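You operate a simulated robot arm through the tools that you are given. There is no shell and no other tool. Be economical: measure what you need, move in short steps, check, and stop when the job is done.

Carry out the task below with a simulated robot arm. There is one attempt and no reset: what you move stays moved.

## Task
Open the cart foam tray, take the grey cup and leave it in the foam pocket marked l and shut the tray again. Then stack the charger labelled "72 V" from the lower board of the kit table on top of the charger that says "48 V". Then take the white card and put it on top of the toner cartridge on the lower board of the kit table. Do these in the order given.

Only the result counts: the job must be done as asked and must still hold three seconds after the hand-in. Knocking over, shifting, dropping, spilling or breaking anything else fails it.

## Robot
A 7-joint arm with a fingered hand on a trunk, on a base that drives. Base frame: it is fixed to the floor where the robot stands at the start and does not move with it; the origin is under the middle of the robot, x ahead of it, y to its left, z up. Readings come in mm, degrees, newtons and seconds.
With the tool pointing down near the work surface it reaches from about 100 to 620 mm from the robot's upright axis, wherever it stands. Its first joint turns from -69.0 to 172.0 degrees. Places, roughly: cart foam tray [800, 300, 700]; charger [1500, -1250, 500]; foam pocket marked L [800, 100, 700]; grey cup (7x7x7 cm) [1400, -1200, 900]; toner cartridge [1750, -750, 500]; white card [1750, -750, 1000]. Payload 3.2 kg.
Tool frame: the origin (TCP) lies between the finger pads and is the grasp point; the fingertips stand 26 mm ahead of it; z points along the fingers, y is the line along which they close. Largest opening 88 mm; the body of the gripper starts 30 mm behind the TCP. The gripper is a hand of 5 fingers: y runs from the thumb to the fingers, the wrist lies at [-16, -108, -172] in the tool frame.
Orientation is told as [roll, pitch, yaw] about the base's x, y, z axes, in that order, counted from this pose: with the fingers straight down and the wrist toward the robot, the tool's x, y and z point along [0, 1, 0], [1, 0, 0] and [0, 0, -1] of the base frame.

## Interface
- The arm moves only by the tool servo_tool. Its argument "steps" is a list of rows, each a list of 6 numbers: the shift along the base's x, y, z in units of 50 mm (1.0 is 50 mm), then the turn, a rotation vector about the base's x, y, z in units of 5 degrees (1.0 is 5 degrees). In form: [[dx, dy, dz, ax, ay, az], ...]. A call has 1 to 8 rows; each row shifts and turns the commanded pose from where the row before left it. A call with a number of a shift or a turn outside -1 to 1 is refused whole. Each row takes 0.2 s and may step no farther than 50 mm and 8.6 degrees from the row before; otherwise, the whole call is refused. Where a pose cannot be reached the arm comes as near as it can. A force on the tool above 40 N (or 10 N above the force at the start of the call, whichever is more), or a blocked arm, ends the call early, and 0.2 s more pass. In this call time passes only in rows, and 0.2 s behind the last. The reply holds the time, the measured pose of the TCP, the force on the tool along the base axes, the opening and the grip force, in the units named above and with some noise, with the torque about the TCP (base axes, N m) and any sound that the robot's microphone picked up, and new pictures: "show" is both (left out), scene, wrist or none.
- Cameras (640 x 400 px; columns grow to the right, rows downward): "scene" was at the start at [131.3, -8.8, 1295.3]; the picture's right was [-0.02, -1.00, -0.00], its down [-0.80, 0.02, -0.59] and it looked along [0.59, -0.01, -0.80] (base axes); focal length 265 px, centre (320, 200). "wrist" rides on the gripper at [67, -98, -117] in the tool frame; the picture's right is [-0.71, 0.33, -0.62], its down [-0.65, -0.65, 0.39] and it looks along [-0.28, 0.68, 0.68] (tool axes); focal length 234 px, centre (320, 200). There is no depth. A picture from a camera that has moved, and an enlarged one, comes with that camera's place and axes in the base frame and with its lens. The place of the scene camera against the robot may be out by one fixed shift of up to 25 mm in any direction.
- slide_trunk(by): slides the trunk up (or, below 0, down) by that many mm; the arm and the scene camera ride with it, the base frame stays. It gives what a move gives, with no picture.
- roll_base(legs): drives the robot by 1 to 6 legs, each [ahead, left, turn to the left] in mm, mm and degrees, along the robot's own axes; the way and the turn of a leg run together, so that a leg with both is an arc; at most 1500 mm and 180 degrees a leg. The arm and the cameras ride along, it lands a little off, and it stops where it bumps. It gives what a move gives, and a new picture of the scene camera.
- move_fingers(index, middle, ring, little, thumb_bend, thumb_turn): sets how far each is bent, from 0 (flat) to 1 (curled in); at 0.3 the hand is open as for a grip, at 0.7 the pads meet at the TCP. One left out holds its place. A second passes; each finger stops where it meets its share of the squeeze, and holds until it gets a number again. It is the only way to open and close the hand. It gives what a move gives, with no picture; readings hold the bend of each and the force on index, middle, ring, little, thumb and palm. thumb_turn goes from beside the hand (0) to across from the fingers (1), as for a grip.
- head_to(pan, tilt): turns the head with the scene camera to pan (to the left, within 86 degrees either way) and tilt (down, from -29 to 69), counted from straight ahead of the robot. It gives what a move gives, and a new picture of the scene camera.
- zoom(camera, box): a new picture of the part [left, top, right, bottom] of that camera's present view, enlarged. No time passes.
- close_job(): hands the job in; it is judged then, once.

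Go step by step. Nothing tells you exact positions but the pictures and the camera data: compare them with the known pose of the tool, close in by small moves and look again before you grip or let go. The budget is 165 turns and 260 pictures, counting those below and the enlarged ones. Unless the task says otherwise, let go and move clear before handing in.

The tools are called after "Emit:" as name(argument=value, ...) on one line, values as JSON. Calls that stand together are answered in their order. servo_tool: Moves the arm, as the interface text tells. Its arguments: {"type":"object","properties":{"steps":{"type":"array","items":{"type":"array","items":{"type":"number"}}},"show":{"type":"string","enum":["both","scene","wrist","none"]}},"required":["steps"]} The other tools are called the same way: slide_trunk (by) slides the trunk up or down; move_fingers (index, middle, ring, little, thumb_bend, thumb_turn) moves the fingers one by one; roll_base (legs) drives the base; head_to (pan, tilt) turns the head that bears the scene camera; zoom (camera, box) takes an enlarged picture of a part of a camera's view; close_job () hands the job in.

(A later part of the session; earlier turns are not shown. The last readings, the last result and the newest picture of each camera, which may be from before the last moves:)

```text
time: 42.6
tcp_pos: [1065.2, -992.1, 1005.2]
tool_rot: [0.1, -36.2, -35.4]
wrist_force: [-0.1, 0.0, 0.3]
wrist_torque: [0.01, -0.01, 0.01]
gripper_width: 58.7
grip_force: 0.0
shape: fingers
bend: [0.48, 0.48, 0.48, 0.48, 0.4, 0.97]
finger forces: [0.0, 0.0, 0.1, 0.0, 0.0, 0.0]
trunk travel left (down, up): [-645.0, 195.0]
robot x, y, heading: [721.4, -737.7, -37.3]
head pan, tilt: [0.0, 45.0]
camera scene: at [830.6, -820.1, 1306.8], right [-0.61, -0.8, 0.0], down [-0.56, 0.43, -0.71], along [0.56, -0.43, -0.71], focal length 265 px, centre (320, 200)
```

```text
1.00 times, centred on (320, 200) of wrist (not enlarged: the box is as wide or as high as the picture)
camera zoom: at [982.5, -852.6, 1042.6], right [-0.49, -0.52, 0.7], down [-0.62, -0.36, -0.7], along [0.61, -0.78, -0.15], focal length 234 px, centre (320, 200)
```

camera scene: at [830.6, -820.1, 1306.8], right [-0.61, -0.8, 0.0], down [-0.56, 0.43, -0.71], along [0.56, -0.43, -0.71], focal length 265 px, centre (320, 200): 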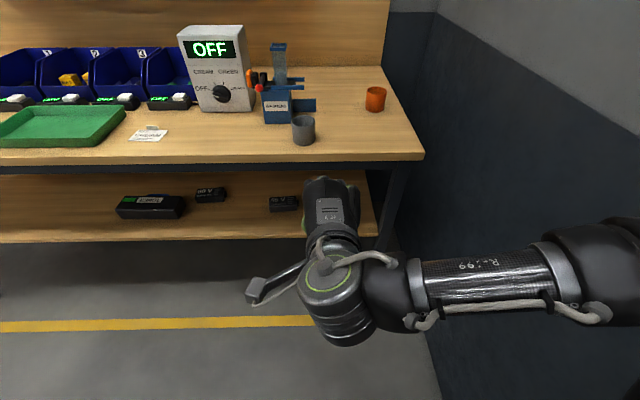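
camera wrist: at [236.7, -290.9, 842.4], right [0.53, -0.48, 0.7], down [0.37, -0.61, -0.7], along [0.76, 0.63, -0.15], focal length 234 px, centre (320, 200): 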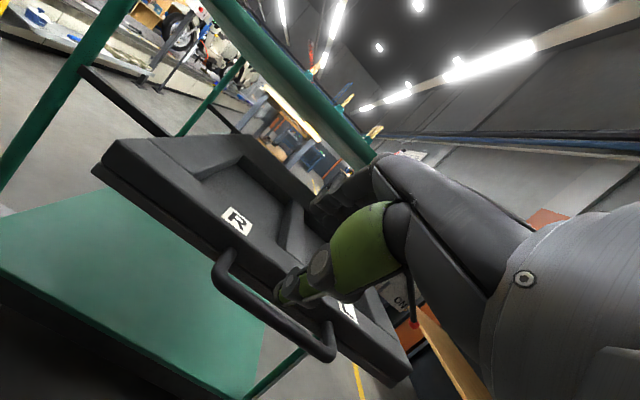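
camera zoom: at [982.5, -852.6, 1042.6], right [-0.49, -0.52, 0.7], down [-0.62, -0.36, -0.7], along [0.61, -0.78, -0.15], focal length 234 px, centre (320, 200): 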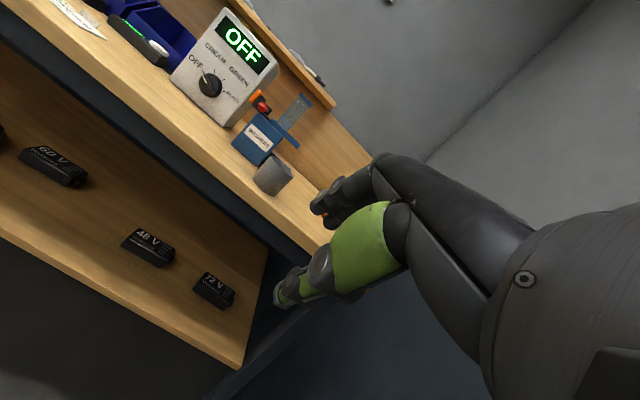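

The cup stands right-front of the washers block; I'll grasp it from above with the fingers turned to the free right-back side. First I level and yaw the hand here.

Emit:
slide_trunk(by=70)

Emit:
servo_tool(steps=[[0.4, -0.3, 0, 0.6, 0.83, 0], [0.4, -0.3, 0, 0.6, 0.83, 0], [0.4, -0.3, 0, 0.6, 0.83, 0], [0, 0, 0, 0.6, 0.83, 0], [0, 0, 0, 0.6, 0.83, 0], [0, 0, 0, 0.6, 0.83, 0], [0, 0, 0, 0.6, 0.83, 0]], show="none")

Emit:
servo_tool(steps=[[0, 0, 0, 0, 0, -1], [0, 0, 0, 0, 0, -1], [0, 0, 0, 0, 0, -1], [0, 0, 0, 0, 0, -1], [0, 0, 0, 0, 0, -1], [0, 0, 0, 0, 0, -1], [0, 0, 0, 0, 0, -1]], show="both")

```text
time: 43.7
tcp_pos: [1064.7, -991.8, 1075.9]
tool_rot: [0.0, -36.2, -35.5]
wrist_force: [-0.2, -0.1, -0.2]
wrist_torque: [0.03, -0.01, 0.0]
gripper_width: 58.4
grip_force: 0.0
shape: fingers
bend: [0.48, 0.48, 0.48, 0.48, 0.4, 0.97]
finger forces: [0.0, 0.0, 0.0, 0.0, 0.0, 0.0]
trunk travel left (down, up): [-715.0, 125.0]
robot x, y, heading: [719.3, -727.1, -37.4]
head pan, tilt: [0.0, 45.0]
```

```text
time: 45.3
tcp_pos: [1125.3, -1036.9, 1074.8]
tool_rot: [0.4, -0.3, -35.4]
wrist_force: [0.0, 0.3, -0.4]
wrist_torque: [0.0, -0.03, -0.04]
gripper_width: 58.6
grip_force: 0.0
shape: fingers
bend: [0.48, 0.48, 0.48, 0.48, 0.4, 0.97]
finger forces: [0.0, 0.0, 0.1, 0.0, 0.0, 0.0]
trunk travel left (down, up): [-715.0, 125.0]
robot x, y, heading: [718.2, -733.2, -37.6]
head pan, tilt: [0.0, 45.0]
```

```text
time: 46.9
tcp_pos: [1125.3, -1036.9, 1075.6]
tool_rot: [0.4, -0.4, -70.5]
wrist_force: [-0.2, -0.1, -0.1]
wrist_torque: [-0.03, 0.02, 0.0]
gripper_width: 58.2
grip_force: 0.1
shape: fingers
bend: [0.48, 0.48, 0.48, 0.48, 0.4, 0.97]
finger forces: [0.0, 0.0, 0.0, 0.0, 0.0, 0.0]
trunk travel left (down, up): [-715.0, 125.0]
robot x, y, heading: [719.5, -731.6, -37.2]
head pan, tilt: [0.0, 45.0]
camera scene: at [831.0, -819.6, 1376.8], right [-0.61, -0.79, 0.0], down [-0.56, 0.43, -0.71], along [0.56, -0.43, -0.71], focal length 265 px, centre (320, 200)
camera wrist: at [1154.2, -922.7, 1192.6], right [-0.56, -0.55, 0.62], down [-0.83, 0.4, -0.4], along [-0.03, -0.74, -0.68], focal length 234 px, centre (320, 200)
```

scene: 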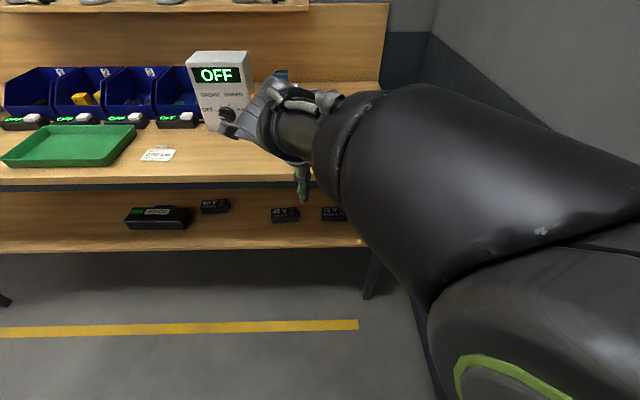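
wrist: 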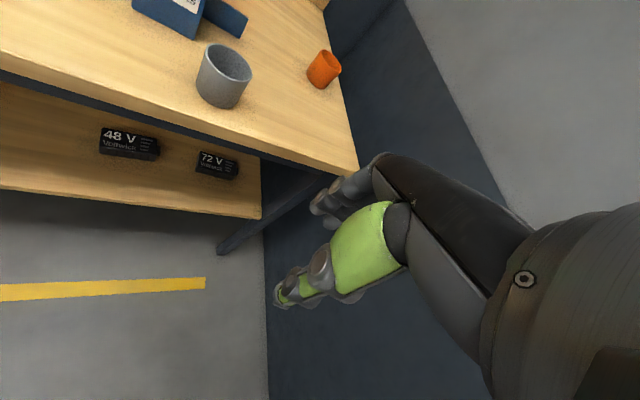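

Emit:
roll_base(legs=[[190, 20, 0]])

Emit:
zoom(camera="wrist", box=[0, 0, 640, 400])

```text
time: 48.5
tcp_pos: [1286.3, -1135.9, 1074.2]
tool_rot: [0.5, -0.4, -70.5]
wrist_force: [1.0, 0.8, -0.3]
wrist_torque: [0.01, 0.01, 0.0]
gripper_width: 58.2
grip_force: 0.1
shape: fingers
bend: [0.48, 0.48, 0.48, 0.48, 0.4, 0.97]
finger forces: [0.1, 0.0, 0.0, 0.0, 0.1, 0.0]
trunk travel left (down, up): [-715.0, 125.0]
robot x, y, heading: [875.1, -833.2, -37.4]
head pan, tilt: [0.0, 45.0]
camera scene: at [992.8, -918.7, 1376.8], right [-0.61, -0.79, 0.0], down [-0.56, 0.43, -0.71], along [0.56, -0.43, -0.71], focal length 265 px, centre (320, 200)
```

scene: 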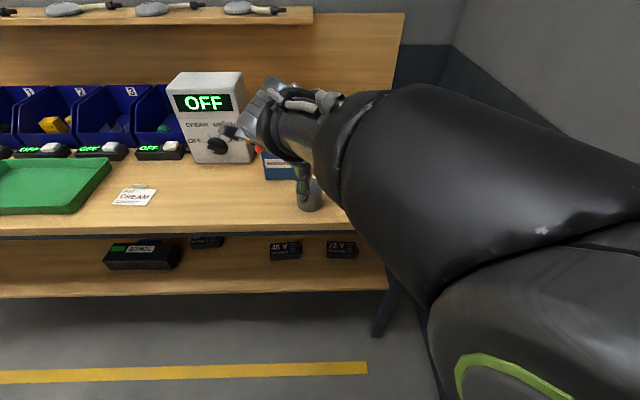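

```text
1.00 times, centred on (320, 200) of wrist (not enlarged: the box is as wide or as high as the picture)
camera zoom: at [1315.9, -1021.9, 1192.3], right [-0.56, -0.55, 0.62], down [-0.83, 0.4, -0.4], along [-0.03, -0.74, -0.68], focal length 234 px, centre (320, 200)
```

zoom: 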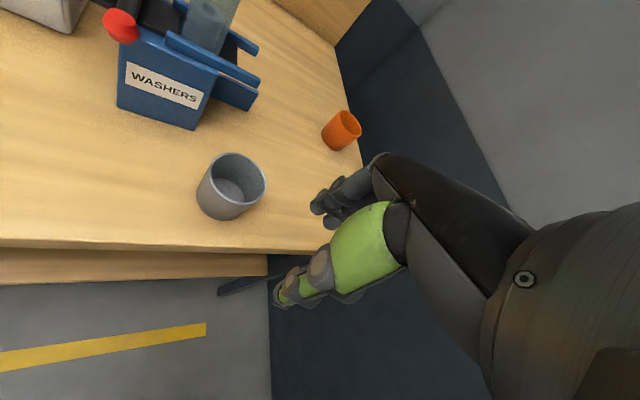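

The cup centre computes to about (1379, -1173), rim z ≈ 965. I open the hand and go above it.

Emit:
move_fingers(index=0.3, middle=0.3, ring=0.3, little=0.3, thumb_bend=0.3)

Emit:
servo_tool(steps=[[0.62, -0.25, 0, 0, 0, 0], [0.62, -0.25, 0, 0, 0, 0], [0.62, -0.24, -0.4, 0, 0, 0]], show="both")

```text
time: 49.5
tcp_pos: [1286.0, -1136.1, 1075.1]
tool_rot: [0.4, -0.4, -70.5]
wrist_force: [1.1, -0.8, 0.3]
wrist_torque: [0.0, -0.02, 0.0]
gripper_width: 87.4
grip_force: 0.1
shape: fingers
bend: [0.3, 0.3, 0.3, 0.3, 0.3, 0.97]
finger forces: [0.1, 0.0, 0.0, 0.0, 0.0, 0.0]
trunk travel left (down, up): [-715.0, 125.0]
robot x, y, heading: [881.2, -830.7, -37.5]
head pan, tilt: [0.0, 45.0]
```

```text
time: 50.5
tcp_pos: [1371.8, -1195.5, 1075.5]
tool_rot: [4.0, 1.4, -73.2]
wrist_force: [-0.5, 0.1, 0.8]
wrist_torque: [0.02, 0.02, 0.0]
gripper_width: 87.8
grip_force: 0.1
shape: fingers
bend: [0.3, 0.3, 0.3, 0.3, 0.3, 0.97]
finger forces: [0.0, 0.0, 0.0, 0.1, 0.0, 0.0]
trunk travel left (down, up): [-715.0, 125.0]
robot x, y, heading: [881.0, -827.2, -37.4]
head pan, tilt: [0.0, 45.0]
stopped in row 3: the arm was blocked; the commanded pose is now the measured one
camera scene: at [991.7, -917.0, 1377.0], right [-0.61, -0.79, 0.0], down [-0.56, 0.43, -0.71], along [0.56, -0.43, -0.71], focal length 265 px, centre (320, 200)
camera wrist: at [1400.6, -1088.7, 1199.0], right [-0.62, -0.55, 0.56], down [-0.78, 0.46, -0.42], along [-0.03, -0.7, -0.71], focal length 234 px, centre (320, 200)
```

scene: 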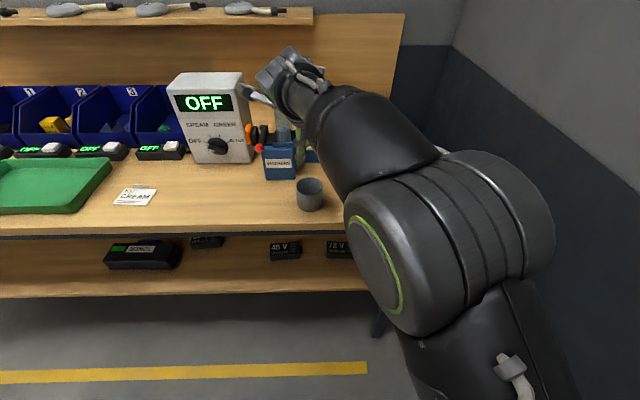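
wrist: 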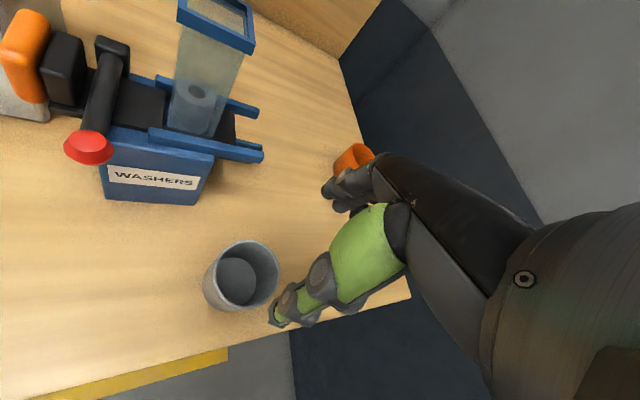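

Emit:
zoom(camera="scene", box=[220, 30, 420, 240])

```text
1.90 times, centred on (320, 135) of scene
camera zoom: at [991.7, -917.0, 1377.0], right [-0.61, -0.79, 0.0], down [-0.56, 0.43, -0.71], along [0.56, -0.43, -0.71], focal length 505 px, centre (320, 324)
```

zoom: 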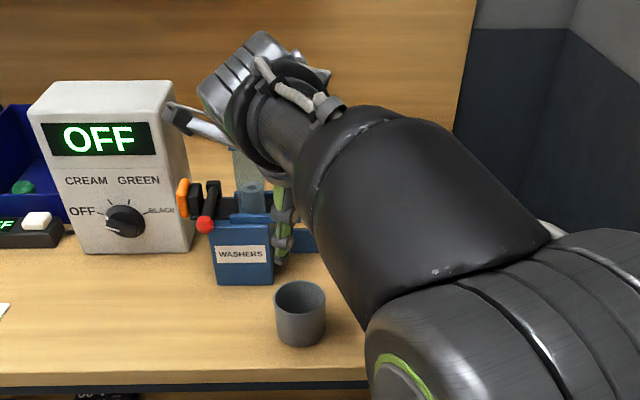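

The cup is at the edge of reach (606 mm from the axis). I draw the hand back, un-yaw it (there is about 100 mm free behind the cup), and drive closer.

Emit:
servo_tool(steps=[[-0.4, 0.3, 0.2, 0, 0, 0], [-0.6, 0.5, 0, 0, 0, 0.8], [-0.6, 0.5, 0, 0, 0, 1], [0, 0, 0, 0, 0, 1], [0, 0, 0, 0, 0, 1]], show="none")

Emit:
roll_base(legs=[[100, 0, 0]])

Emit:
zoom(camera="wrist", box=[0, 0, 640, 400])

```text
time: 51.6
tcp_pos: [1294.3, -1130.7, 1083.5]
tool_rot: [4.0, 1.4, -53.9]
wrist_force: [0.2, -0.5, 0.2]
wrist_torque: [0.02, -0.03, -0.02]
gripper_width: 87.7
grip_force: 0.1
shape: fingers
bend: [0.3, 0.3, 0.3, 0.3, 0.3, 0.97]
finger forces: [0.0, 0.1, 0.0, 0.0, 0.0, 0.1]
trunk travel left (down, up): [-715.0, 125.0]
robot x, y, heading: [884.1, -834.0, -37.2]
head pan, tilt: [0.0, 45.0]
```

```text
time: 52.8
tcp_pos: [1374.6, -1191.2, 1083.8]
tool_rot: [3.8, 1.3, -54.2]
wrist_force: [-0.5, 0.0, 0.2]
wrist_torque: [0.04, 0.03, -0.04]
gripper_width: 87.7
grip_force: 0.0
shape: fingers
bend: [0.3, 0.3, 0.3, 0.3, 0.3, 0.97]
finger forces: [0.0, 0.0, 0.0, 0.0, 0.0, 0.1]
trunk travel left (down, up): [-715.0, 125.0]
robot x, y, heading: [957.4, -892.0, -37.5]
head pan, tilt: [0.0, 45.0]
camera scene: at [1071.6, -979.4, 1376.8], right [-0.61, -0.79, 0.0], down [-0.56, 0.43, -0.71], along [0.56, -0.43, -0.71], focal length 265 px, centre (320, 200)
```

scene: 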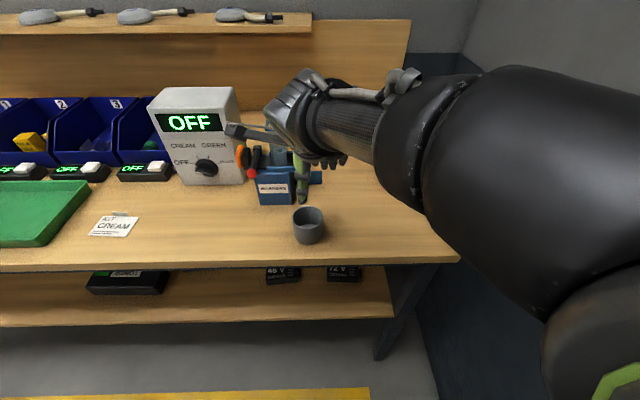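

```text
1.00 times, centred on (320, 200) of wrist (not enlarged: the box is as wide or as high as the picture)
camera zoom: at [1364.7, -1080.1, 1206.9], right [-0.4, -0.72, 0.57], down [-0.89, 0.17, -0.42], along [0.2, -0.67, -0.71], focal length 234 px, centre (320, 200)
```

zoom: 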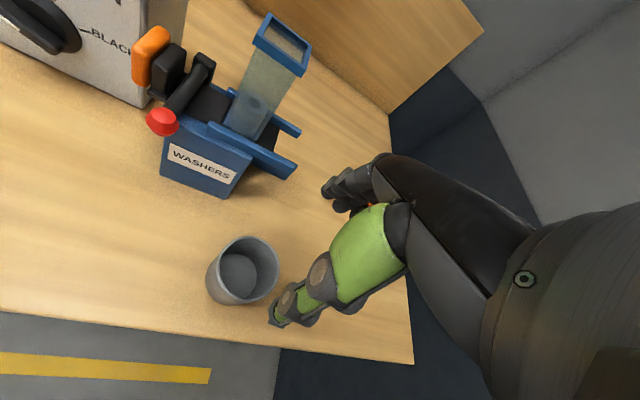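

Emit:
servo_tool(steps=[[0.06, 0.17, 0, -0.33, 0.23, 0.8], [0.06, 0.17, 0, -0.33, 0.23, 0.8]], show="wrist")

```text
time: 53.4
tcp_pos: [1379.6, -1172.9, 1084.5]
tool_rot: [0.0, 0.2, -46.1]
wrist_force: [0.0, 0.0, 0.3]
wrist_torque: [-0.01, 0.02, 0.02]
gripper_width: 87.6
grip_force: 0.1
shape: fingers
bend: [0.3, 0.3, 0.3, 0.3, 0.3, 0.97]
finger forces: [0.0, 0.0, 0.1, 0.0, 0.0, 0.0]
trunk travel left (down, up): [-715.0, 125.0]
robot x, y, heading: [955.1, -890.2, -37.4]
head pan, tilt: [0.0, 45.0]
camera wrist: at [1359.5, -1057.3, 1201.1], right [-0.28, -0.73, 0.62], down [-0.92, 0.02, -0.39], along [0.27, -0.68, -0.68], focal length 234 px, centre (320, 200)
```

wrist: 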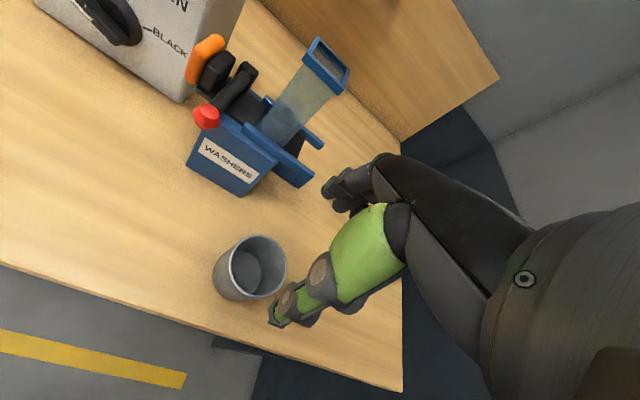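

Emit:
servo_tool(steps=[[0.04, 0, -0.7, 0, 0, 0], [0, 0, -0.7, 0, 0, 0]], show="both")

```text
time: 54.0
tcp_pos: [1382.9, -1173.8, 1011.8]
tool_rot: [0.1, 0.1, -46.1]
wrist_force: [0.9, 0.8, -0.4]
wrist_torque: [0.01, 0.02, 0.0]
gripper_width: 87.8
grip_force: 0.0
shape: fingers
bend: [0.3, 0.3, 0.3, 0.3, 0.3, 0.97]
finger forces: [0.0, 0.1, 0.0, 0.1, 0.0, 0.0]
trunk travel left (down, up): [-715.0, 125.0]
robot x, y, heading: [959.7, -892.3, -37.3]
head pan, tilt: [0.0, 45.0]
camera scene: at [1072.1, -979.1, 1376.8], right [-0.61, -0.79, 0.0], down [-0.56, 0.43, -0.71], along [0.56, -0.43, -0.71], focal length 265 px, centre (320, 200)
camera wrist: at [1362.5, -1058.5, 1128.9], right [-0.28, -0.73, 0.62], down [-0.92, 0.02, -0.39], along [0.27, -0.68, -0.68], focal length 234 px, centre (320, 200)
```

scene: 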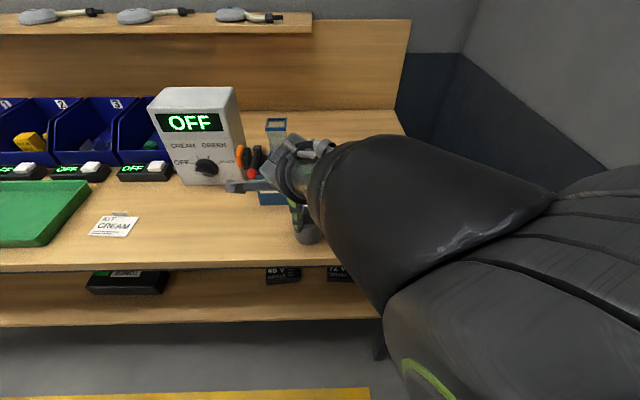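
wrist: 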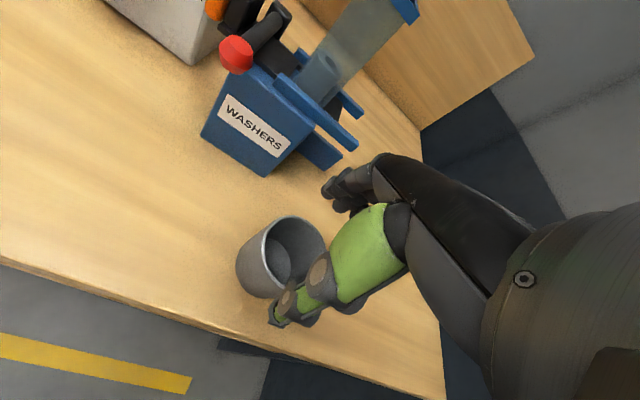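

Emit:
servo_tool(steps=[[0, -0.02, -0.48, 0, 0, 0], [0, 0, -0.48, 0, 0, 0]], show="wrist")

```text
time: 54.6
tcp_pos: [1382.5, -1174.3, 971.8]
tool_rot: [1.6, -0.1, -46.2]
wrist_force: [0.0, 0.5, 0.7]
wrist_torque: [-0.02, -0.01, -0.03]
gripper_width: 87.7
grip_force: 0.1
shape: fingers
bend: [0.3, 0.3, 0.3, 0.3, 0.3, 0.97]
finger forces: [0.0, 0.0, 0.0, 0.0, 0.0, 0.1]
trunk travel left (down, up): [-715.0, 125.0]
robot x, y, heading: [960.7, -892.2, -37.6]
head pan, tilt: [0.0, 45.0]
camera wrist: at [1360.3, -1059.6, 1092.3], right [-0.29, -0.74, 0.6], down [-0.91, 0.03, -0.41], along [0.29, -0.67, -0.69], focal length 234 px, centre (320, 200)
```

wrist: 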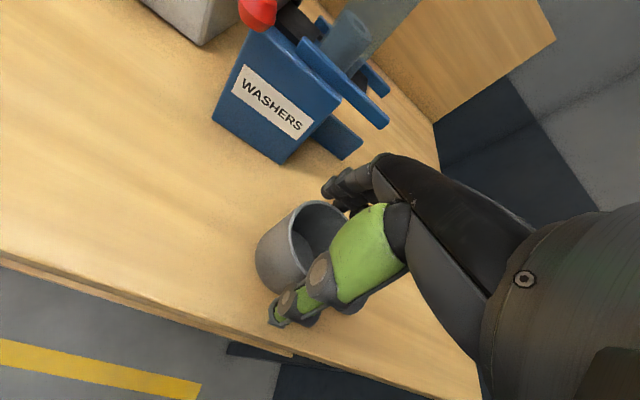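

The arm is near a limit going down, so I lower the rest with the trunk.

Emit:
slide_trunk(by=-30)

Emit:
zoom(camera="wrist", box=[160, 100, 480, 300])

```text
time: 55.4
tcp_pos: [1381.0, -1176.6, 940.7]
tool_rot: [1.7, 0.1, -46.5]
wrist_force: [0.0, 0.5, -1.2]
wrist_torque: [0.01, -0.01, -0.03]
gripper_width: 87.9
grip_force: 0.2
shape: fingers
bend: [0.3, 0.3, 0.3, 0.3, 0.3, 0.97]
finger forces: [0.1, 0.0, 0.1, 0.1, 0.0, 0.1]
trunk travel left (down, up): [-685.0, 155.0]
robot x, y, heading: [960.5, -892.0, -37.4]
head pan, tilt: [0.0, 45.0]
```

```text
2.00 times, centred on (320, 200) of wrist
camera zoom: at [1360.7, -1062.1, 1060.5], right [-0.3, -0.74, 0.6], down [-0.91, 0.04, -0.4], along [0.28, -0.67, -0.69], focal length 468 px, centre (320, 200)
```

zoom: 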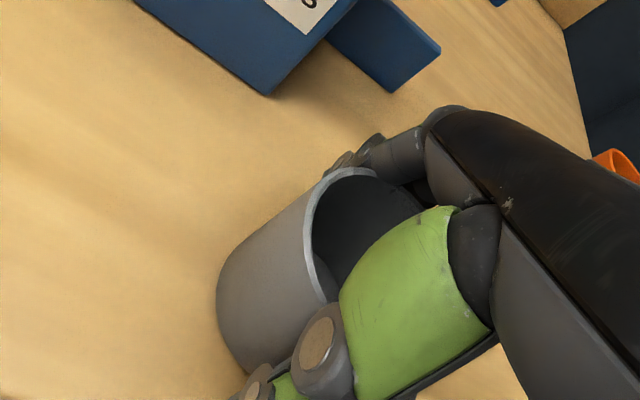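

Emit:
move_fingers(index=0.5, middle=0.5, ring=0.5, little=0.5, thumb_bend=0.5)

Emit:
zoom(camera="wrist", box=[160, 100, 480, 300])

```text
time: 56.4
tcp_pos: [1380.6, -1175.8, 940.3]
tool_rot: [1.6, 0.1, -46.6]
wrist_force: [0.9, -1.5, 10.3]
wrist_torque: [-0.03, -0.09, 0.0]
gripper_width: 70.2
grip_force: 21.0
shape: fingers
bend: [0.4, 0.47, 0.5, 0.5, 0.39, 0.97]
finger forces: [19.5, 3.0, 0.0, 0.1, 19.7, 0.1]
trunk travel left (down, up): [-685.0, 155.0]
robot x, y, heading: [955.3, -889.0, -37.5]
head pan, tilt: [0.0, 45.0]
```

```text
2.00 times, centred on (320, 200) of wrist
camera zoom: at [1360.3, -1062.4, 1060.3], right [-0.3, -0.74, 0.6], down [-0.91, 0.04, -0.4], along [0.28, -0.67, -0.69], focal length 468 px, centre (320, 200)
```

zoom: 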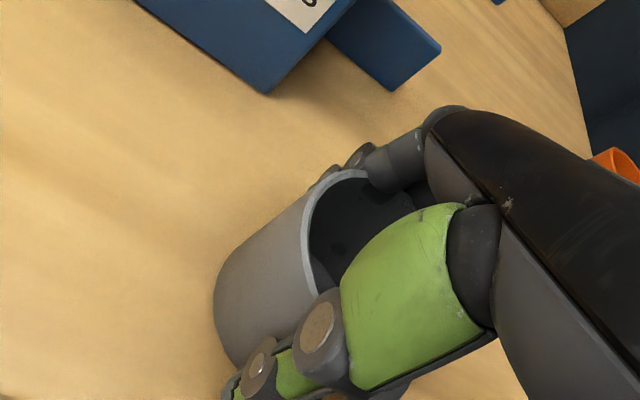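

The cup is held (70 mm, 20 N). I lift it with the trunk.

Emit:
slide_trunk(by=120)

Emit:
zoom(camera="wrist", box=[0, 0, 640, 400])

```text
time: 57.9
tcp_pos: [1381.3, -1175.6, 1058.4]
tool_rot: [1.6, 0.4, -46.5]
wrist_force: [-0.2, 1.1, -0.8]
wrist_torque: [0.01, -0.03, 0.03]
gripper_width: 70.1
grip_force: 19.7
shape: fingers
bend: [0.41, 0.47, 0.5, 0.5, 0.39, 0.97]
finger forces: [16.7, 2.3, 0.0, 0.0, 19.8, 0.1]
trunk travel left (down, up): [-805.0, 35.0]
robot x, y, heading: [956.6, -892.9, -37.8]
head pan, tilt: [0.0, 45.0]
```

```text
1.00 times, centred on (320, 200) of wrist (not enlarged: the box is as wide or as high as the picture)
camera zoom: at [1360.8, -1062.3, 1178.6], right [-0.29, -0.74, 0.6], down [-0.92, 0.04, -0.4], along [0.27, -0.67, -0.69], focal length 234 px, centre (320, 200)
```

zoom: 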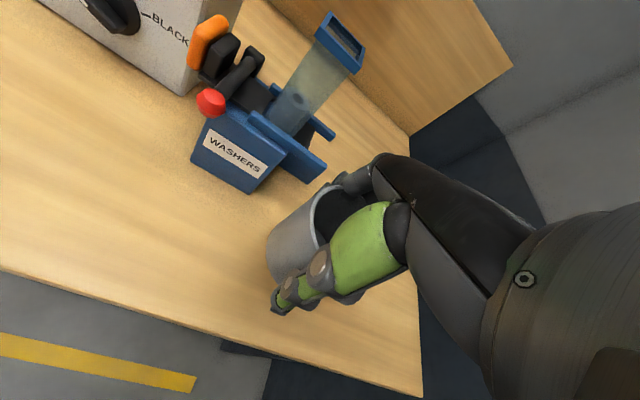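

The cup is secure. I back off, turn left and side-step to the open tray.

Emit:
roll_base(legs=[[-250, -30, 0], [0, 0, 91], [-50, 200, 0], [0, 380, 0]])

```text
time: 66.7
tcp_pos: [542.9, -26.0, 1059.3]
tool_rot: [1.5, 0.5, 42.8]
wrist_force: [0.0, -0.4, 0.0]
wrist_torque: [0.0, -0.03, 0.02]
gripper_width: 69.4
grip_force: 18.7
shape: fingers
bend: [0.41, 0.47, 0.5, 0.5, 0.39, 0.97]
finger forces: [16.0, 2.1, 0.0, 0.0, 18.8, 0.1]
trunk travel left (down, up): [-805.0, 35.0]
robot x, y, heading: [255.2, -445.6, 51.9]
head pan, tilt: [0.0, 45.0]
camera scene: at [343.6, -348.5, 1466.8], right [0.79, -0.62, 0.0], down [-0.44, -0.56, -0.71], along [0.44, 0.56, -0.71], focal length 265 px, centre (320, 200)
```

scene: 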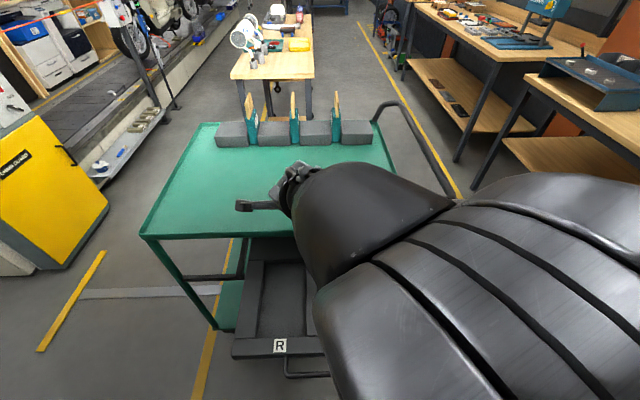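

Emit:
servo_tool(steps=[[0.57, -0.69, 0, -0.15, -0.1, 1], [0.57, -0.69, 0, -0.15, -0.1, 1]], show="none")

Emit:
slide_trunk(by=-170)

Emit:
head_to(pan=0, tilt=55)

Emit:
zoom(camera="wrist", box=[0, 0, 640, 400])

```text
time: 67.3
tcp_pos: [603.2, -98.6, 1059.6]
tool_rot: [-0.1, 0.9, 52.9]
wrist_force: [0.1, 0.7, 0.5]
wrist_torque: [0.01, 0.03, -0.04]
gripper_width: 69.2
grip_force: 18.2
shape: fingers
bend: [0.41, 0.47, 0.5, 0.5, 0.39, 0.97]
finger forces: [16.0, 2.1, 0.1, 0.0, 18.6, 0.1]
trunk travel left (down, up): [-805.0, 35.0]
robot x, y, heading: [257.7, -447.8, 51.8]
head pan, tilt: [0.0, 45.0]
```

```text
time: 69.2
tcp_pos: [600.8, -96.5, 889.9]
tool_rot: [-0.2, 0.9, 52.9]
wrist_force: [-0.4, 0.8, -0.6]
wrist_torque: [-0.02, 0.01, 0.01]
gripper_width: 69.3
grip_force: 18.2
shape: fingers
bend: [0.41, 0.47, 0.5, 0.5, 0.39, 0.97]
finger forces: [15.9, 2.2, 0.1, 0.0, 18.6, 0.0]
trunk travel left (down, up): [-635.0, 205.0]
robot x, y, heading: [256.6, -445.6, 52.2]
head pan, tilt: [0.0, 45.0]
```

```text
time: 69.9
tcp_pos: [599.8, -95.9, 890.7]
tool_rot: [-0.1, 0.9, 52.9]
wrist_force: [-0.2, 0.0, 0.5]
wrist_torque: [0.0, -0.04, -0.02]
gripper_width: 69.2
grip_force: 18.7
shape: fingers
bend: [0.41, 0.47, 0.5, 0.5, 0.39, 0.97]
finger forces: [16.0, 2.2, 0.1, 0.1, 18.7, 0.0]
trunk travel left (down, up): [-635.0, 205.0]
robot x, y, heading: [258.7, -443.0, 52.0]
head pan, tilt: [0.0, 55.0]
camera scene: at [337.9, -355.6, 1283.4], right [0.79, -0.62, 0.0], down [-0.51, -0.64, -0.57], along [0.35, 0.45, -0.82], focal length 265 px, centre (320, 200)
```

scene: 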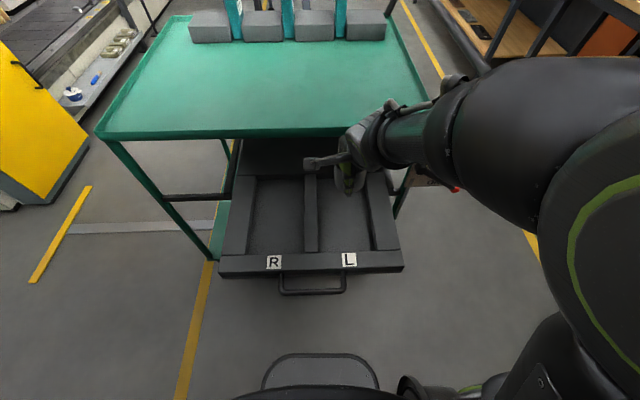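

```text
1.00 times, centred on (320, 200) of wrist (not enlarged: the box is as wide or as high as the picture)
camera zoom: at [490.4, -132.2, 1008.6], right [0.77, -0.15, 0.62], down [0.12, -0.92, -0.38], along [0.63, 0.36, -0.69], focal length 234 px, centre (320, 200)
```

zoom: 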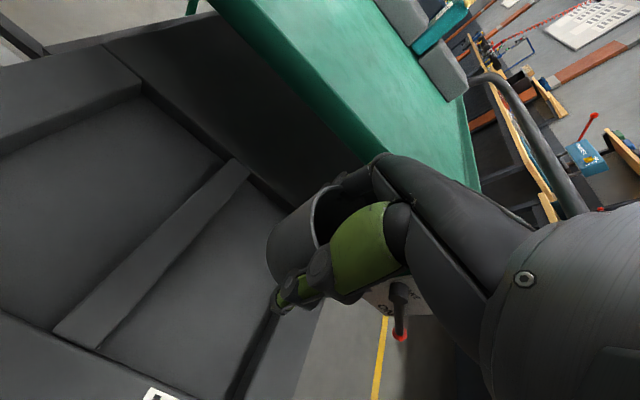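

The hand is centred over pocket L (pocket ≈ 130 × 210 mm). I shift a little off the cart top and lower with the trunk.

Emit:
servo_tool(steps=[[-0.1, -0.24, 0, 0, 0, 0]], show="none")

Emit:
slide_trunk(by=-130)

Emit:
zoom(camera="wrist", box=[0, 0, 640, 400])

Emit:
zoom(camera="scene", box=[180, 100, 480, 300])

```text
time: 70.3
tcp_pos: [596.1, -109.5, 889.8]
tool_rot: [0.0, 1.0, 52.7]
wrist_force: [0.6, -1.0, -1.1]
wrist_torque: [0.04, -0.02, 0.03]
gripper_width: 69.4
grip_force: 18.7
shape: fingers
bend: [0.41, 0.47, 0.5, 0.5, 0.39, 0.97]
finger forces: [16.0, 2.2, 0.0, 0.0, 18.6, 0.0]
trunk travel left (down, up): [-635.0, 205.0]
robot x, y, heading: [255.5, -444.9, 51.7]
head pan, tilt: [0.0, 55.0]
```

```text
time: 71.9
tcp_pos: [596.0, -109.6, 759.8]
tool_rot: [-0.1, 0.9, 52.9]
wrist_force: [-0.1, 0.3, -0.5]
wrist_torque: [0.0, 0.0, -0.03]
gripper_width: 69.0
grip_force: 19.0
shape: fingers
bend: [0.41, 0.47, 0.5, 0.5, 0.39, 0.97]
finger forces: [16.0, 2.2, 0.0, 0.0, 18.7, 0.0]
trunk travel left (down, up): [-505.0, 335.0]
robot x, y, heading: [257.1, -447.3, 51.7]
head pan, tilt: [0.0, 55.0]
```

```text
1.00 times, centred on (320, 200) of wrist (not enlarged: the box is as wide or as high as the picture)
camera zoom: at [485.0, -144.5, 878.9], right [0.77, -0.15, 0.62], down [0.12, -0.92, -0.38], along [0.63, 0.36, -0.69], focal length 234 px, centre (320, 200)
```

zoom: 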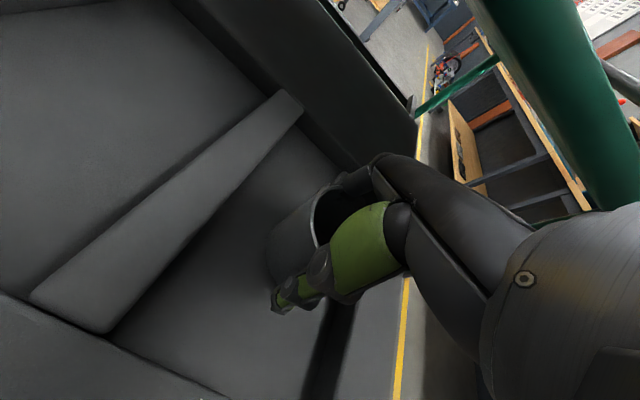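

```text
2.00 times, centred on (330, 200) of scene
camera zoom: at [337.7, -355.7, 1153.4], right [0.79, -0.62, 0.0], down [-0.51, -0.64, -0.57], along [0.35, 0.45, -0.82], focal length 530 px, centre (300, 200)
```

zoom: 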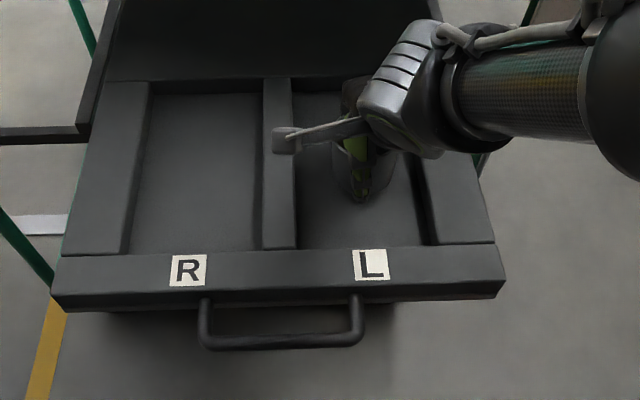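

Emit:
slide_trunk(by=-18)

Emit:
slide_trunk(by=-8)

Emit:
zoom(camera="wrist", box=[160, 150, 480, 350])

```text
time: 72.6
tcp_pos: [596.5, -110.0, 742.4]
tool_rot: [-0.2, 1.0, 52.8]
wrist_force: [-0.1, 0.3, 0.1]
wrist_torque: [0.01, 0.03, -0.01]
gripper_width: 69.3
grip_force: 19.2
shape: fingers
bend: [0.41, 0.47, 0.5, 0.5, 0.39, 0.97]
finger forces: [16.3, 2.2, 0.0, 0.0, 19.2, 0.1]
trunk travel left (down, up): [-487.0, 353.0]
robot x, y, heading: [252.6, -440.4, 51.8]
head pan, tilt: [0.0, 55.0]
```

```text
time: 73.1
tcp_pos: [596.2, -108.9, 739.9]
tool_rot: [0.1, 0.0, 52.8]
wrist_force: [4.4, -0.9, 30.1]
wrist_torque: [0.23, 0.24, -0.01]
gripper_width: 68.6
grip_force: 24.9
shape: fingers
bend: [0.41, 0.47, 0.5, 0.5, 0.39, 0.97]
finger forces: [22.1, 3.2, 0.0, 0.0, 24.4, 0.0]
trunk travel left (down, up): [-479.0, 361.0]
robot x, y, heading: [254.7, -446.2, 51.9]
head pan, tilt: [0.0, 55.0]
```

```text
2.00 times, centred on (320, 250) of wrist
camera zoom: at [484.5, -145.7, 857.5], right [0.77, -0.16, 0.62], down [0.12, -0.91, -0.39], along [0.63, 0.37, -0.68], focal length 468 px, centre (320, 100)
```

zoom: 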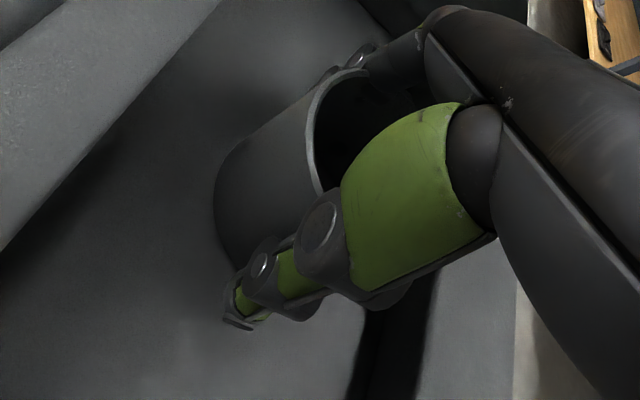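

Contact with the pocket floor; I relieve the press and let go.

Emit:
slide_trunk(by=5)

Emit:
move_fingers(index=0.3, middle=0.3, ring=0.3, little=0.3, thumb_bend=0.3)

Emit:
zoom(camera="wrist", box=[160, 150, 480, 350])

```text
time: 73.7
tcp_pos: [595.7, -109.6, 740.9]
tool_rot: [-0.2, 0.8, 52.8]
wrist_force: [2.1, -1.2, 17.7]
wrist_torque: [0.4, 0.01, -0.03]
gripper_width: 69.2
grip_force: 23.0
shape: fingers
bend: [0.41, 0.47, 0.5, 0.5, 0.39, 0.97]
finger forces: [20.8, 3.0, 0.0, 0.0, 22.1, 0.0]
trunk travel left (down, up): [-484.0, 356.0]
robot x, y, heading: [252.1, -446.3, 51.7]
head pan, tilt: [0.0, 55.0]
```

```text
time: 74.7
tcp_pos: [597.5, -109.9, 739.1]
tool_rot: [-0.1, 0.9, 52.8]
wrist_force: [-0.1, 0.7, 0.0]
wrist_torque: [-0.02, -0.02, 0.03]
gripper_width: 87.8
grip_force: 0.1
shape: fingers
bend: [0.3, 0.3, 0.3, 0.3, 0.3, 0.97]
finger forces: [0.0, 0.0, 0.1, 0.0, 0.0, 0.0]
trunk travel left (down, up): [-484.0, 356.0]
robot x, y, heading: [253.7, -441.8, 52.0]
head pan, tilt: [0.0, 55.0]
```

```text
2.00 times, centred on (320, 250) of wrist
camera zoom: at [485.0, -144.5, 857.8], right [0.77, -0.15, 0.62], down [0.12, -0.92, -0.38], along [0.63, 0.36, -0.69], focal length 468 px, centre (320, 100)
```

zoom: 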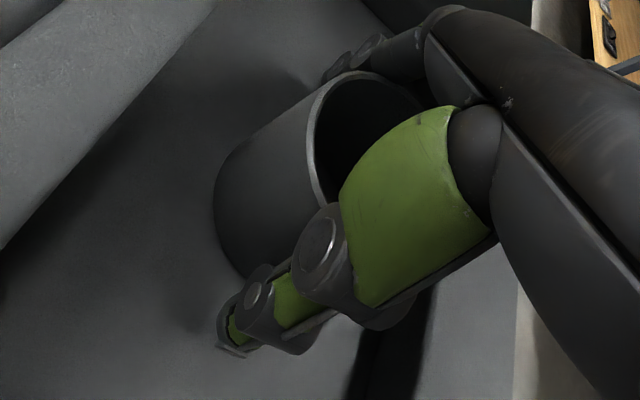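

The cup stands in pocket L. I raise the hand and back away to re-grip the handle.

Emit:
slide_trunk(by=160)

Emit:
roll_base(legs=[[-165, 0, 2]])

Emit:
zoom(camera="scene", box=[180, 60, 480, 260])

```text
time: 76.5
tcp_pos: [596.3, -107.6, 900.5]
tool_rot: [-0.2, 0.8, 52.8]
wrist_force: [0.0, -0.2, 0.2]
wrist_torque: [0.03, 0.02, -0.04]
gripper_width: 88.0
grip_force: 0.0
shape: fingers
bend: [0.3, 0.3, 0.3, 0.3, 0.3, 0.97]
finger forces: [0.0, 0.0, 0.0, 0.1, 0.1, 0.0]
trunk travel left (down, up): [-644.0, 196.0]
robot x, y, heading: [251.1, -447.0, 52.0]
head pan, tilt: [0.0, 55.0]
```

```text
time: 78.0
tcp_pos: [483.1, -231.6, 899.6]
tool_rot: [-0.2, 0.9, 54.7]
wrist_force: [0.2, -0.4, -0.2]
wrist_torque: [-0.04, -0.01, 0.01]
gripper_width: 87.9
grip_force: 0.0
shape: fingers
bend: [0.3, 0.3, 0.3, 0.3, 0.3, 0.97]
finger forces: [0.1, 0.1, 0.0, 0.1, 0.0, 0.0]
trunk travel left (down, up): [-644.0, 196.0]
robot x, y, heading: [152.9, -580.8, 53.9]
head pan, tilt: [0.0, 55.0]
camera scene: at [232.9, -487.6, 1292.5], right [0.81, -0.59, 0.0], down [-0.48, -0.66, -0.57], along [0.34, 0.46, -0.82], focal length 265 px, centre (320, 200)
```

scene: 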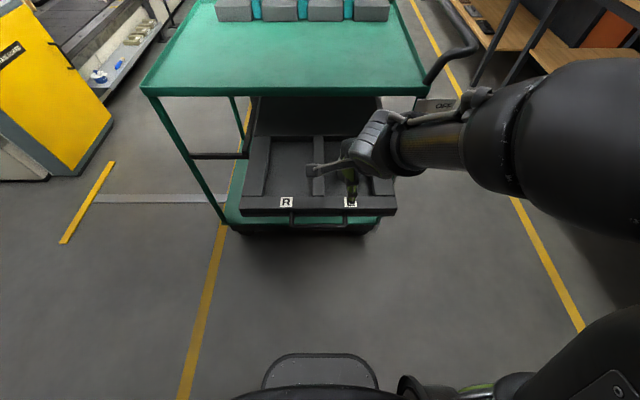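

```text
2.00 times, centred on (330, 160) of scene
camera zoom: at [232.9, -487.6, 1292.5], right [0.81, -0.59, 0.0], down [-0.48, -0.66, -0.57], along [0.34, 0.46, -0.82], focal length 530 px, centre (300, 280)
```

zoom: 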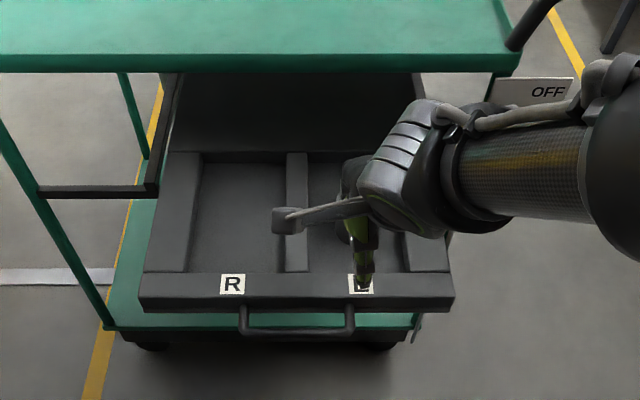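

Emit:
move_fingers(index=0.48, middle=0.48, ring=0.48, little=0.48, thumb_bend=0.4)

Emit:
slide_trunk(by=-90)

Emit:
servo_tool(steps=[[-0.2, 0.067, 0, 1, -0.729, 0], [-0.2, 0.067, 0, 1, -0.729, 0], [-0.2, 0.067, 0, 1, -0.729, 0], [-0.2, 0.067, 0, 1, -0.729, 0], [-0.2, 0.067, 0, 1, -0.729, 0], [-0.2, 0.067, 0, 1, -0.729, 0]], show="wrist")

```text
time: 79.0
tcp_pos: [484.1, -232.0, 899.1]
tool_rot: [-0.1, 0.9, 54.7]
wrist_force: [0.2, -1.0, 0.1]
wrist_torque: [0.0, 0.0, 0.01]
gripper_width: 59.2
grip_force: 0.1
shape: fingers
bend: [0.48, 0.48, 0.48, 0.48, 0.4, 0.97]
finger forces: [0.0, 0.0, 0.0, 0.0, 0.0, 0.0]
trunk travel left (down, up): [-644.0, 196.0]
robot x, y, heading: [156.9, -579.0, 53.9]
head pan, tilt: [0.0, 55.0]
```

```text
time: 80.2
tcp_pos: [483.8, -230.9, 809.2]
tool_rot: [-0.1, 0.8, 54.7]
wrist_force: [-0.4, 0.1, -1.1]
wrist_torque: [0.03, 0.01, -0.02]
gripper_width: 59.0
grip_force: 0.1
shape: fingers
bend: [0.48, 0.48, 0.48, 0.48, 0.4, 0.97]
finger forces: [0.1, 0.0, 0.1, 0.0, 0.0, 0.0]
trunk travel left (down, up): [-554.0, 286.0]
robot x, y, heading: [154.6, -579.7, 53.7]
head pan, tilt: [0.0, 55.0]
```

```text
time: 81.6
tcp_pos: [423.4, -211.1, 810.6]
tool_rot: [-0.7, -36.4, 55.0]
wrist_force: [0.6, -0.2, 0.7]
wrist_torque: [0.0, -0.01, 0.01]
gripper_width: 58.8
grip_force: 0.0
shape: fingers
bend: [0.48, 0.48, 0.48, 0.48, 0.4, 0.97]
finger forces: [0.0, 0.0, 0.0, 0.0, 0.0, 0.1]
trunk travel left (down, up): [-554.0, 286.0]
robot x, y, heading: [154.1, -580.2, 53.5]
head pan, tilt: [0.0, 55.0]
camera wrist: at [282.3, -291.6, 846.8], right [0.51, -0.49, 0.71], down [0.36, -0.62, -0.69], along [0.78, 0.61, -0.14], focal length 234 px, centre (320, 200)
```

wrist: 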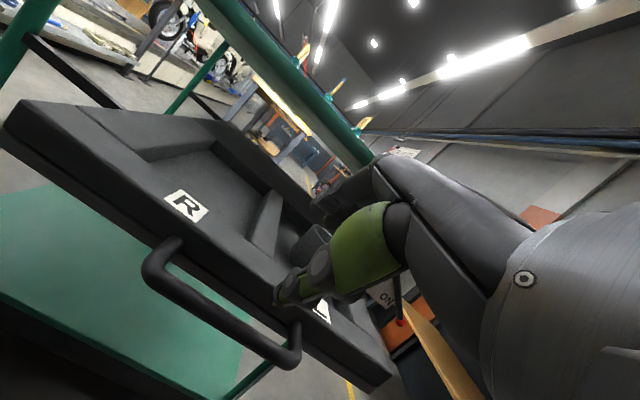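

Emit:
slide_trunk(by=-65)

Emit:
zoom(camera="wrist", box=[60, 100, 460, 350])

```text
time: 82.7
tcp_pos: [422.9, -210.2, 745.1]
tool_rot: [-0.7, -36.2, 54.9]
wrist_force: [0.8, 0.5, 0.5]
wrist_torque: [0.0, -0.01, 0.02]
gripper_width: 58.6
grip_force: 0.1
shape: fingers
bend: [0.48, 0.48, 0.48, 0.48, 0.4, 0.97]
finger forces: [0.1, 0.0, 0.1, 0.0, 0.0, 0.0]
trunk travel left (down, up): [-489.0, 351.0]
robot x, y, heading: [154.9, -580.5, 53.9]
head pan, tilt: [0.0, 55.0]
```

```text
1.60 times, centred on (260, 225) of wrist
camera zoom: at [282.7, -291.9, 781.8], right [0.51, -0.49, 0.71], down [0.36, -0.62, -0.69], along [0.78, 0.61, -0.14], focal length 375 px, centre (416, 160)
```

zoom: 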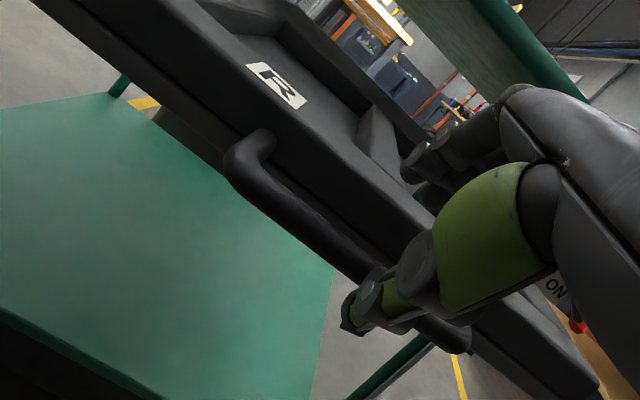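

Emit:
slide_trunk(by=-38)

Emit:
zoom(camera="wrist", box=[140, 120, 460, 320])

```text
time: 83.5
tcp_pos: [423.7, -210.6, 709.9]
tool_rot: [-0.6, -36.8, 54.8]
wrist_force: [1.4, -0.5, 16.0]
wrist_torque: [0.77, -0.67, -0.06]
gripper_width: 58.9
grip_force: 8.4
shape: fingers
bend: [0.48, 0.31, 0.48, 0.48, 0.4, 0.97]
finger forces: [0.1, 17.7, 0.0, 0.0, 0.1, 0.0]
trunk travel left (down, up): [-451.0, 389.0]
robot x, y, heading: [152.5, -581.2, 54.0]
head pan, tilt: [0.0, 55.0]
```

```text
2.00 times, centred on (300, 220) of wrist
camera zoom: at [282.3, -292.2, 745.6], right [0.51, -0.49, 0.71], down [0.36, -0.62, -0.7], along [0.78, 0.61, -0.13], focal length 468 px, centre (360, 160)
```

zoom: 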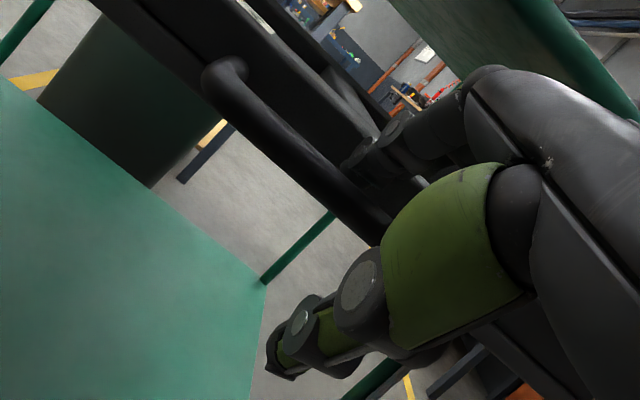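

Emit:
slide_trunk(by=8)

Emit:
servo_tool(steps=[[-0.07, -0.1, 0, 0, 0, 0]], show="none")

Emit:
slide_trunk(by=-8)

Emit:
zoom(camera="wrist", box=[140, 120, 460, 320])

```text
time: 84.0
tcp_pos: [421.8, -211.4, 715.8]
tool_rot: [-0.8, -36.2, 55.0]
wrist_force: [0.4, -0.5, 11.4]
wrist_torque: [0.5, -0.43, -0.04]
gripper_width: 58.9
grip_force: 6.6
shape: fingers
bend: [0.48, 0.35, 0.48, 0.48, 0.4, 0.97]
finger forces: [0.0, 13.6, 0.0, 0.0, 0.1, 0.0]
trunk travel left (down, up): [-459.0, 381.0]
robot x, y, heading: [153.5, -579.6, 53.8]
head pan, tilt: [0.0, 55.0]
```

```text
time: 84.4
tcp_pos: [419.0, -216.8, 717.0]
tool_rot: [-0.8, -36.3, 54.9]
wrist_force: [0.2, 0.5, 10.7]
wrist_torque: [0.51, -0.44, -0.03]
gripper_width: 58.9
grip_force: 6.5
shape: fingers
bend: [0.48, 0.35, 0.48, 0.48, 0.4, 0.97]
finger forces: [0.1, 12.7, 0.1, 0.1, 0.1, 0.0]
trunk travel left (down, up): [-459.0, 381.0]
robot x, y, heading: [152.8, -575.3, 53.5]
head pan, tilt: [0.0, 55.0]
```

```text
time: 85.0
tcp_pos: [419.1, -214.7, 710.2]
tool_rot: [-0.8, -36.6, 54.9]
wrist_force: [-0.1, -0.2, 17.0]
wrist_torque: [0.81, -0.72, -0.02]
gripper_width: 58.8
grip_force: 8.9
shape: fingers
bend: [0.48, 0.31, 0.48, 0.48, 0.4, 0.97]
finger forces: [0.0, 17.8, 0.0, 0.0, 0.1, 0.0]
trunk travel left (down, up): [-451.0, 389.0]
robot x, y, heading: [154.5, -579.9, 53.8]
head pan, tilt: [0.0, 55.0]
```

```text
2.00 times, centred on (300, 220) of wrist
camera zoom: at [278.4, -297.9, 745.4], right [0.51, -0.49, 0.71], down [0.36, -0.62, -0.69], along [0.78, 0.61, -0.14], focal length 468 px, centre (360, 160)
```

zoom: 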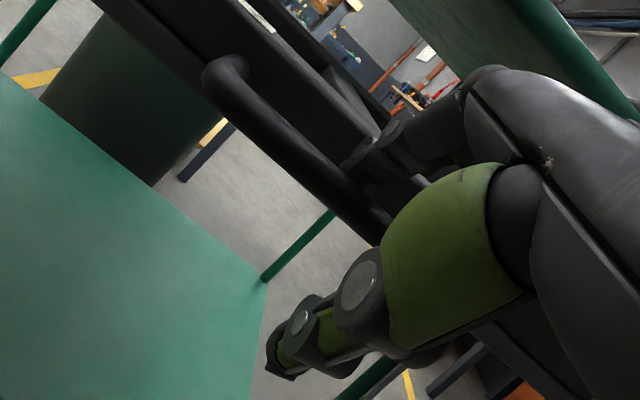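

Emit:
move_fingers(index=0.8, middle=0.8, ring=0.8, little=0.8, thumb_bend=0.8)

Emit:
zoom(camera="wrist", box=[140, 120, 460, 320])

```text
time: 86.0
tcp_pos: [419.7, -216.0, 712.9]
tool_rot: [-0.8, -37.2, 54.8]
wrist_force: [-0.4, 0.2, 29.6]
wrist_torque: [1.64, -1.39, 0.05]
gripper_width: 10.2
grip_force: 35.3
shape: fingers
bend: [0.57, 0.29, 0.59, 0.8, 0.74, 0.97]
finger forces: [12.1, 39.1, 12.4, 0.0, 6.5, 0.1]
trunk travel left (down, up): [-451.0, 389.0]
robot x, y, heading: [154.6, -578.2, 53.7]
head pan, tilt: [0.0, 55.0]
```

```text
2.00 times, centred on (300, 220) of wrist
camera zoom: at [278.1, -297.9, 746.9], right [0.5, -0.5, 0.71], down [0.37, -0.62, -0.7], along [0.78, 0.61, -0.13], focal length 468 px, centre (360, 160)
```

zoom: 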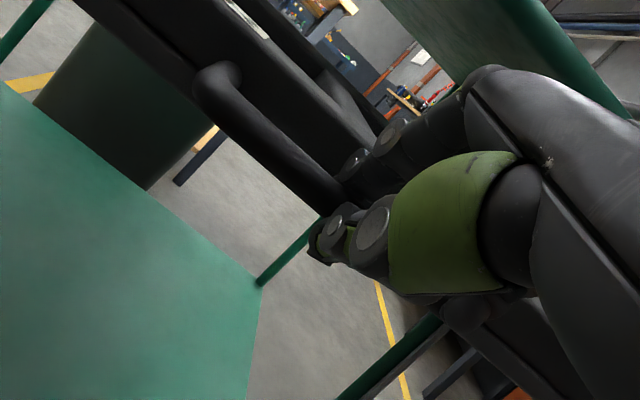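

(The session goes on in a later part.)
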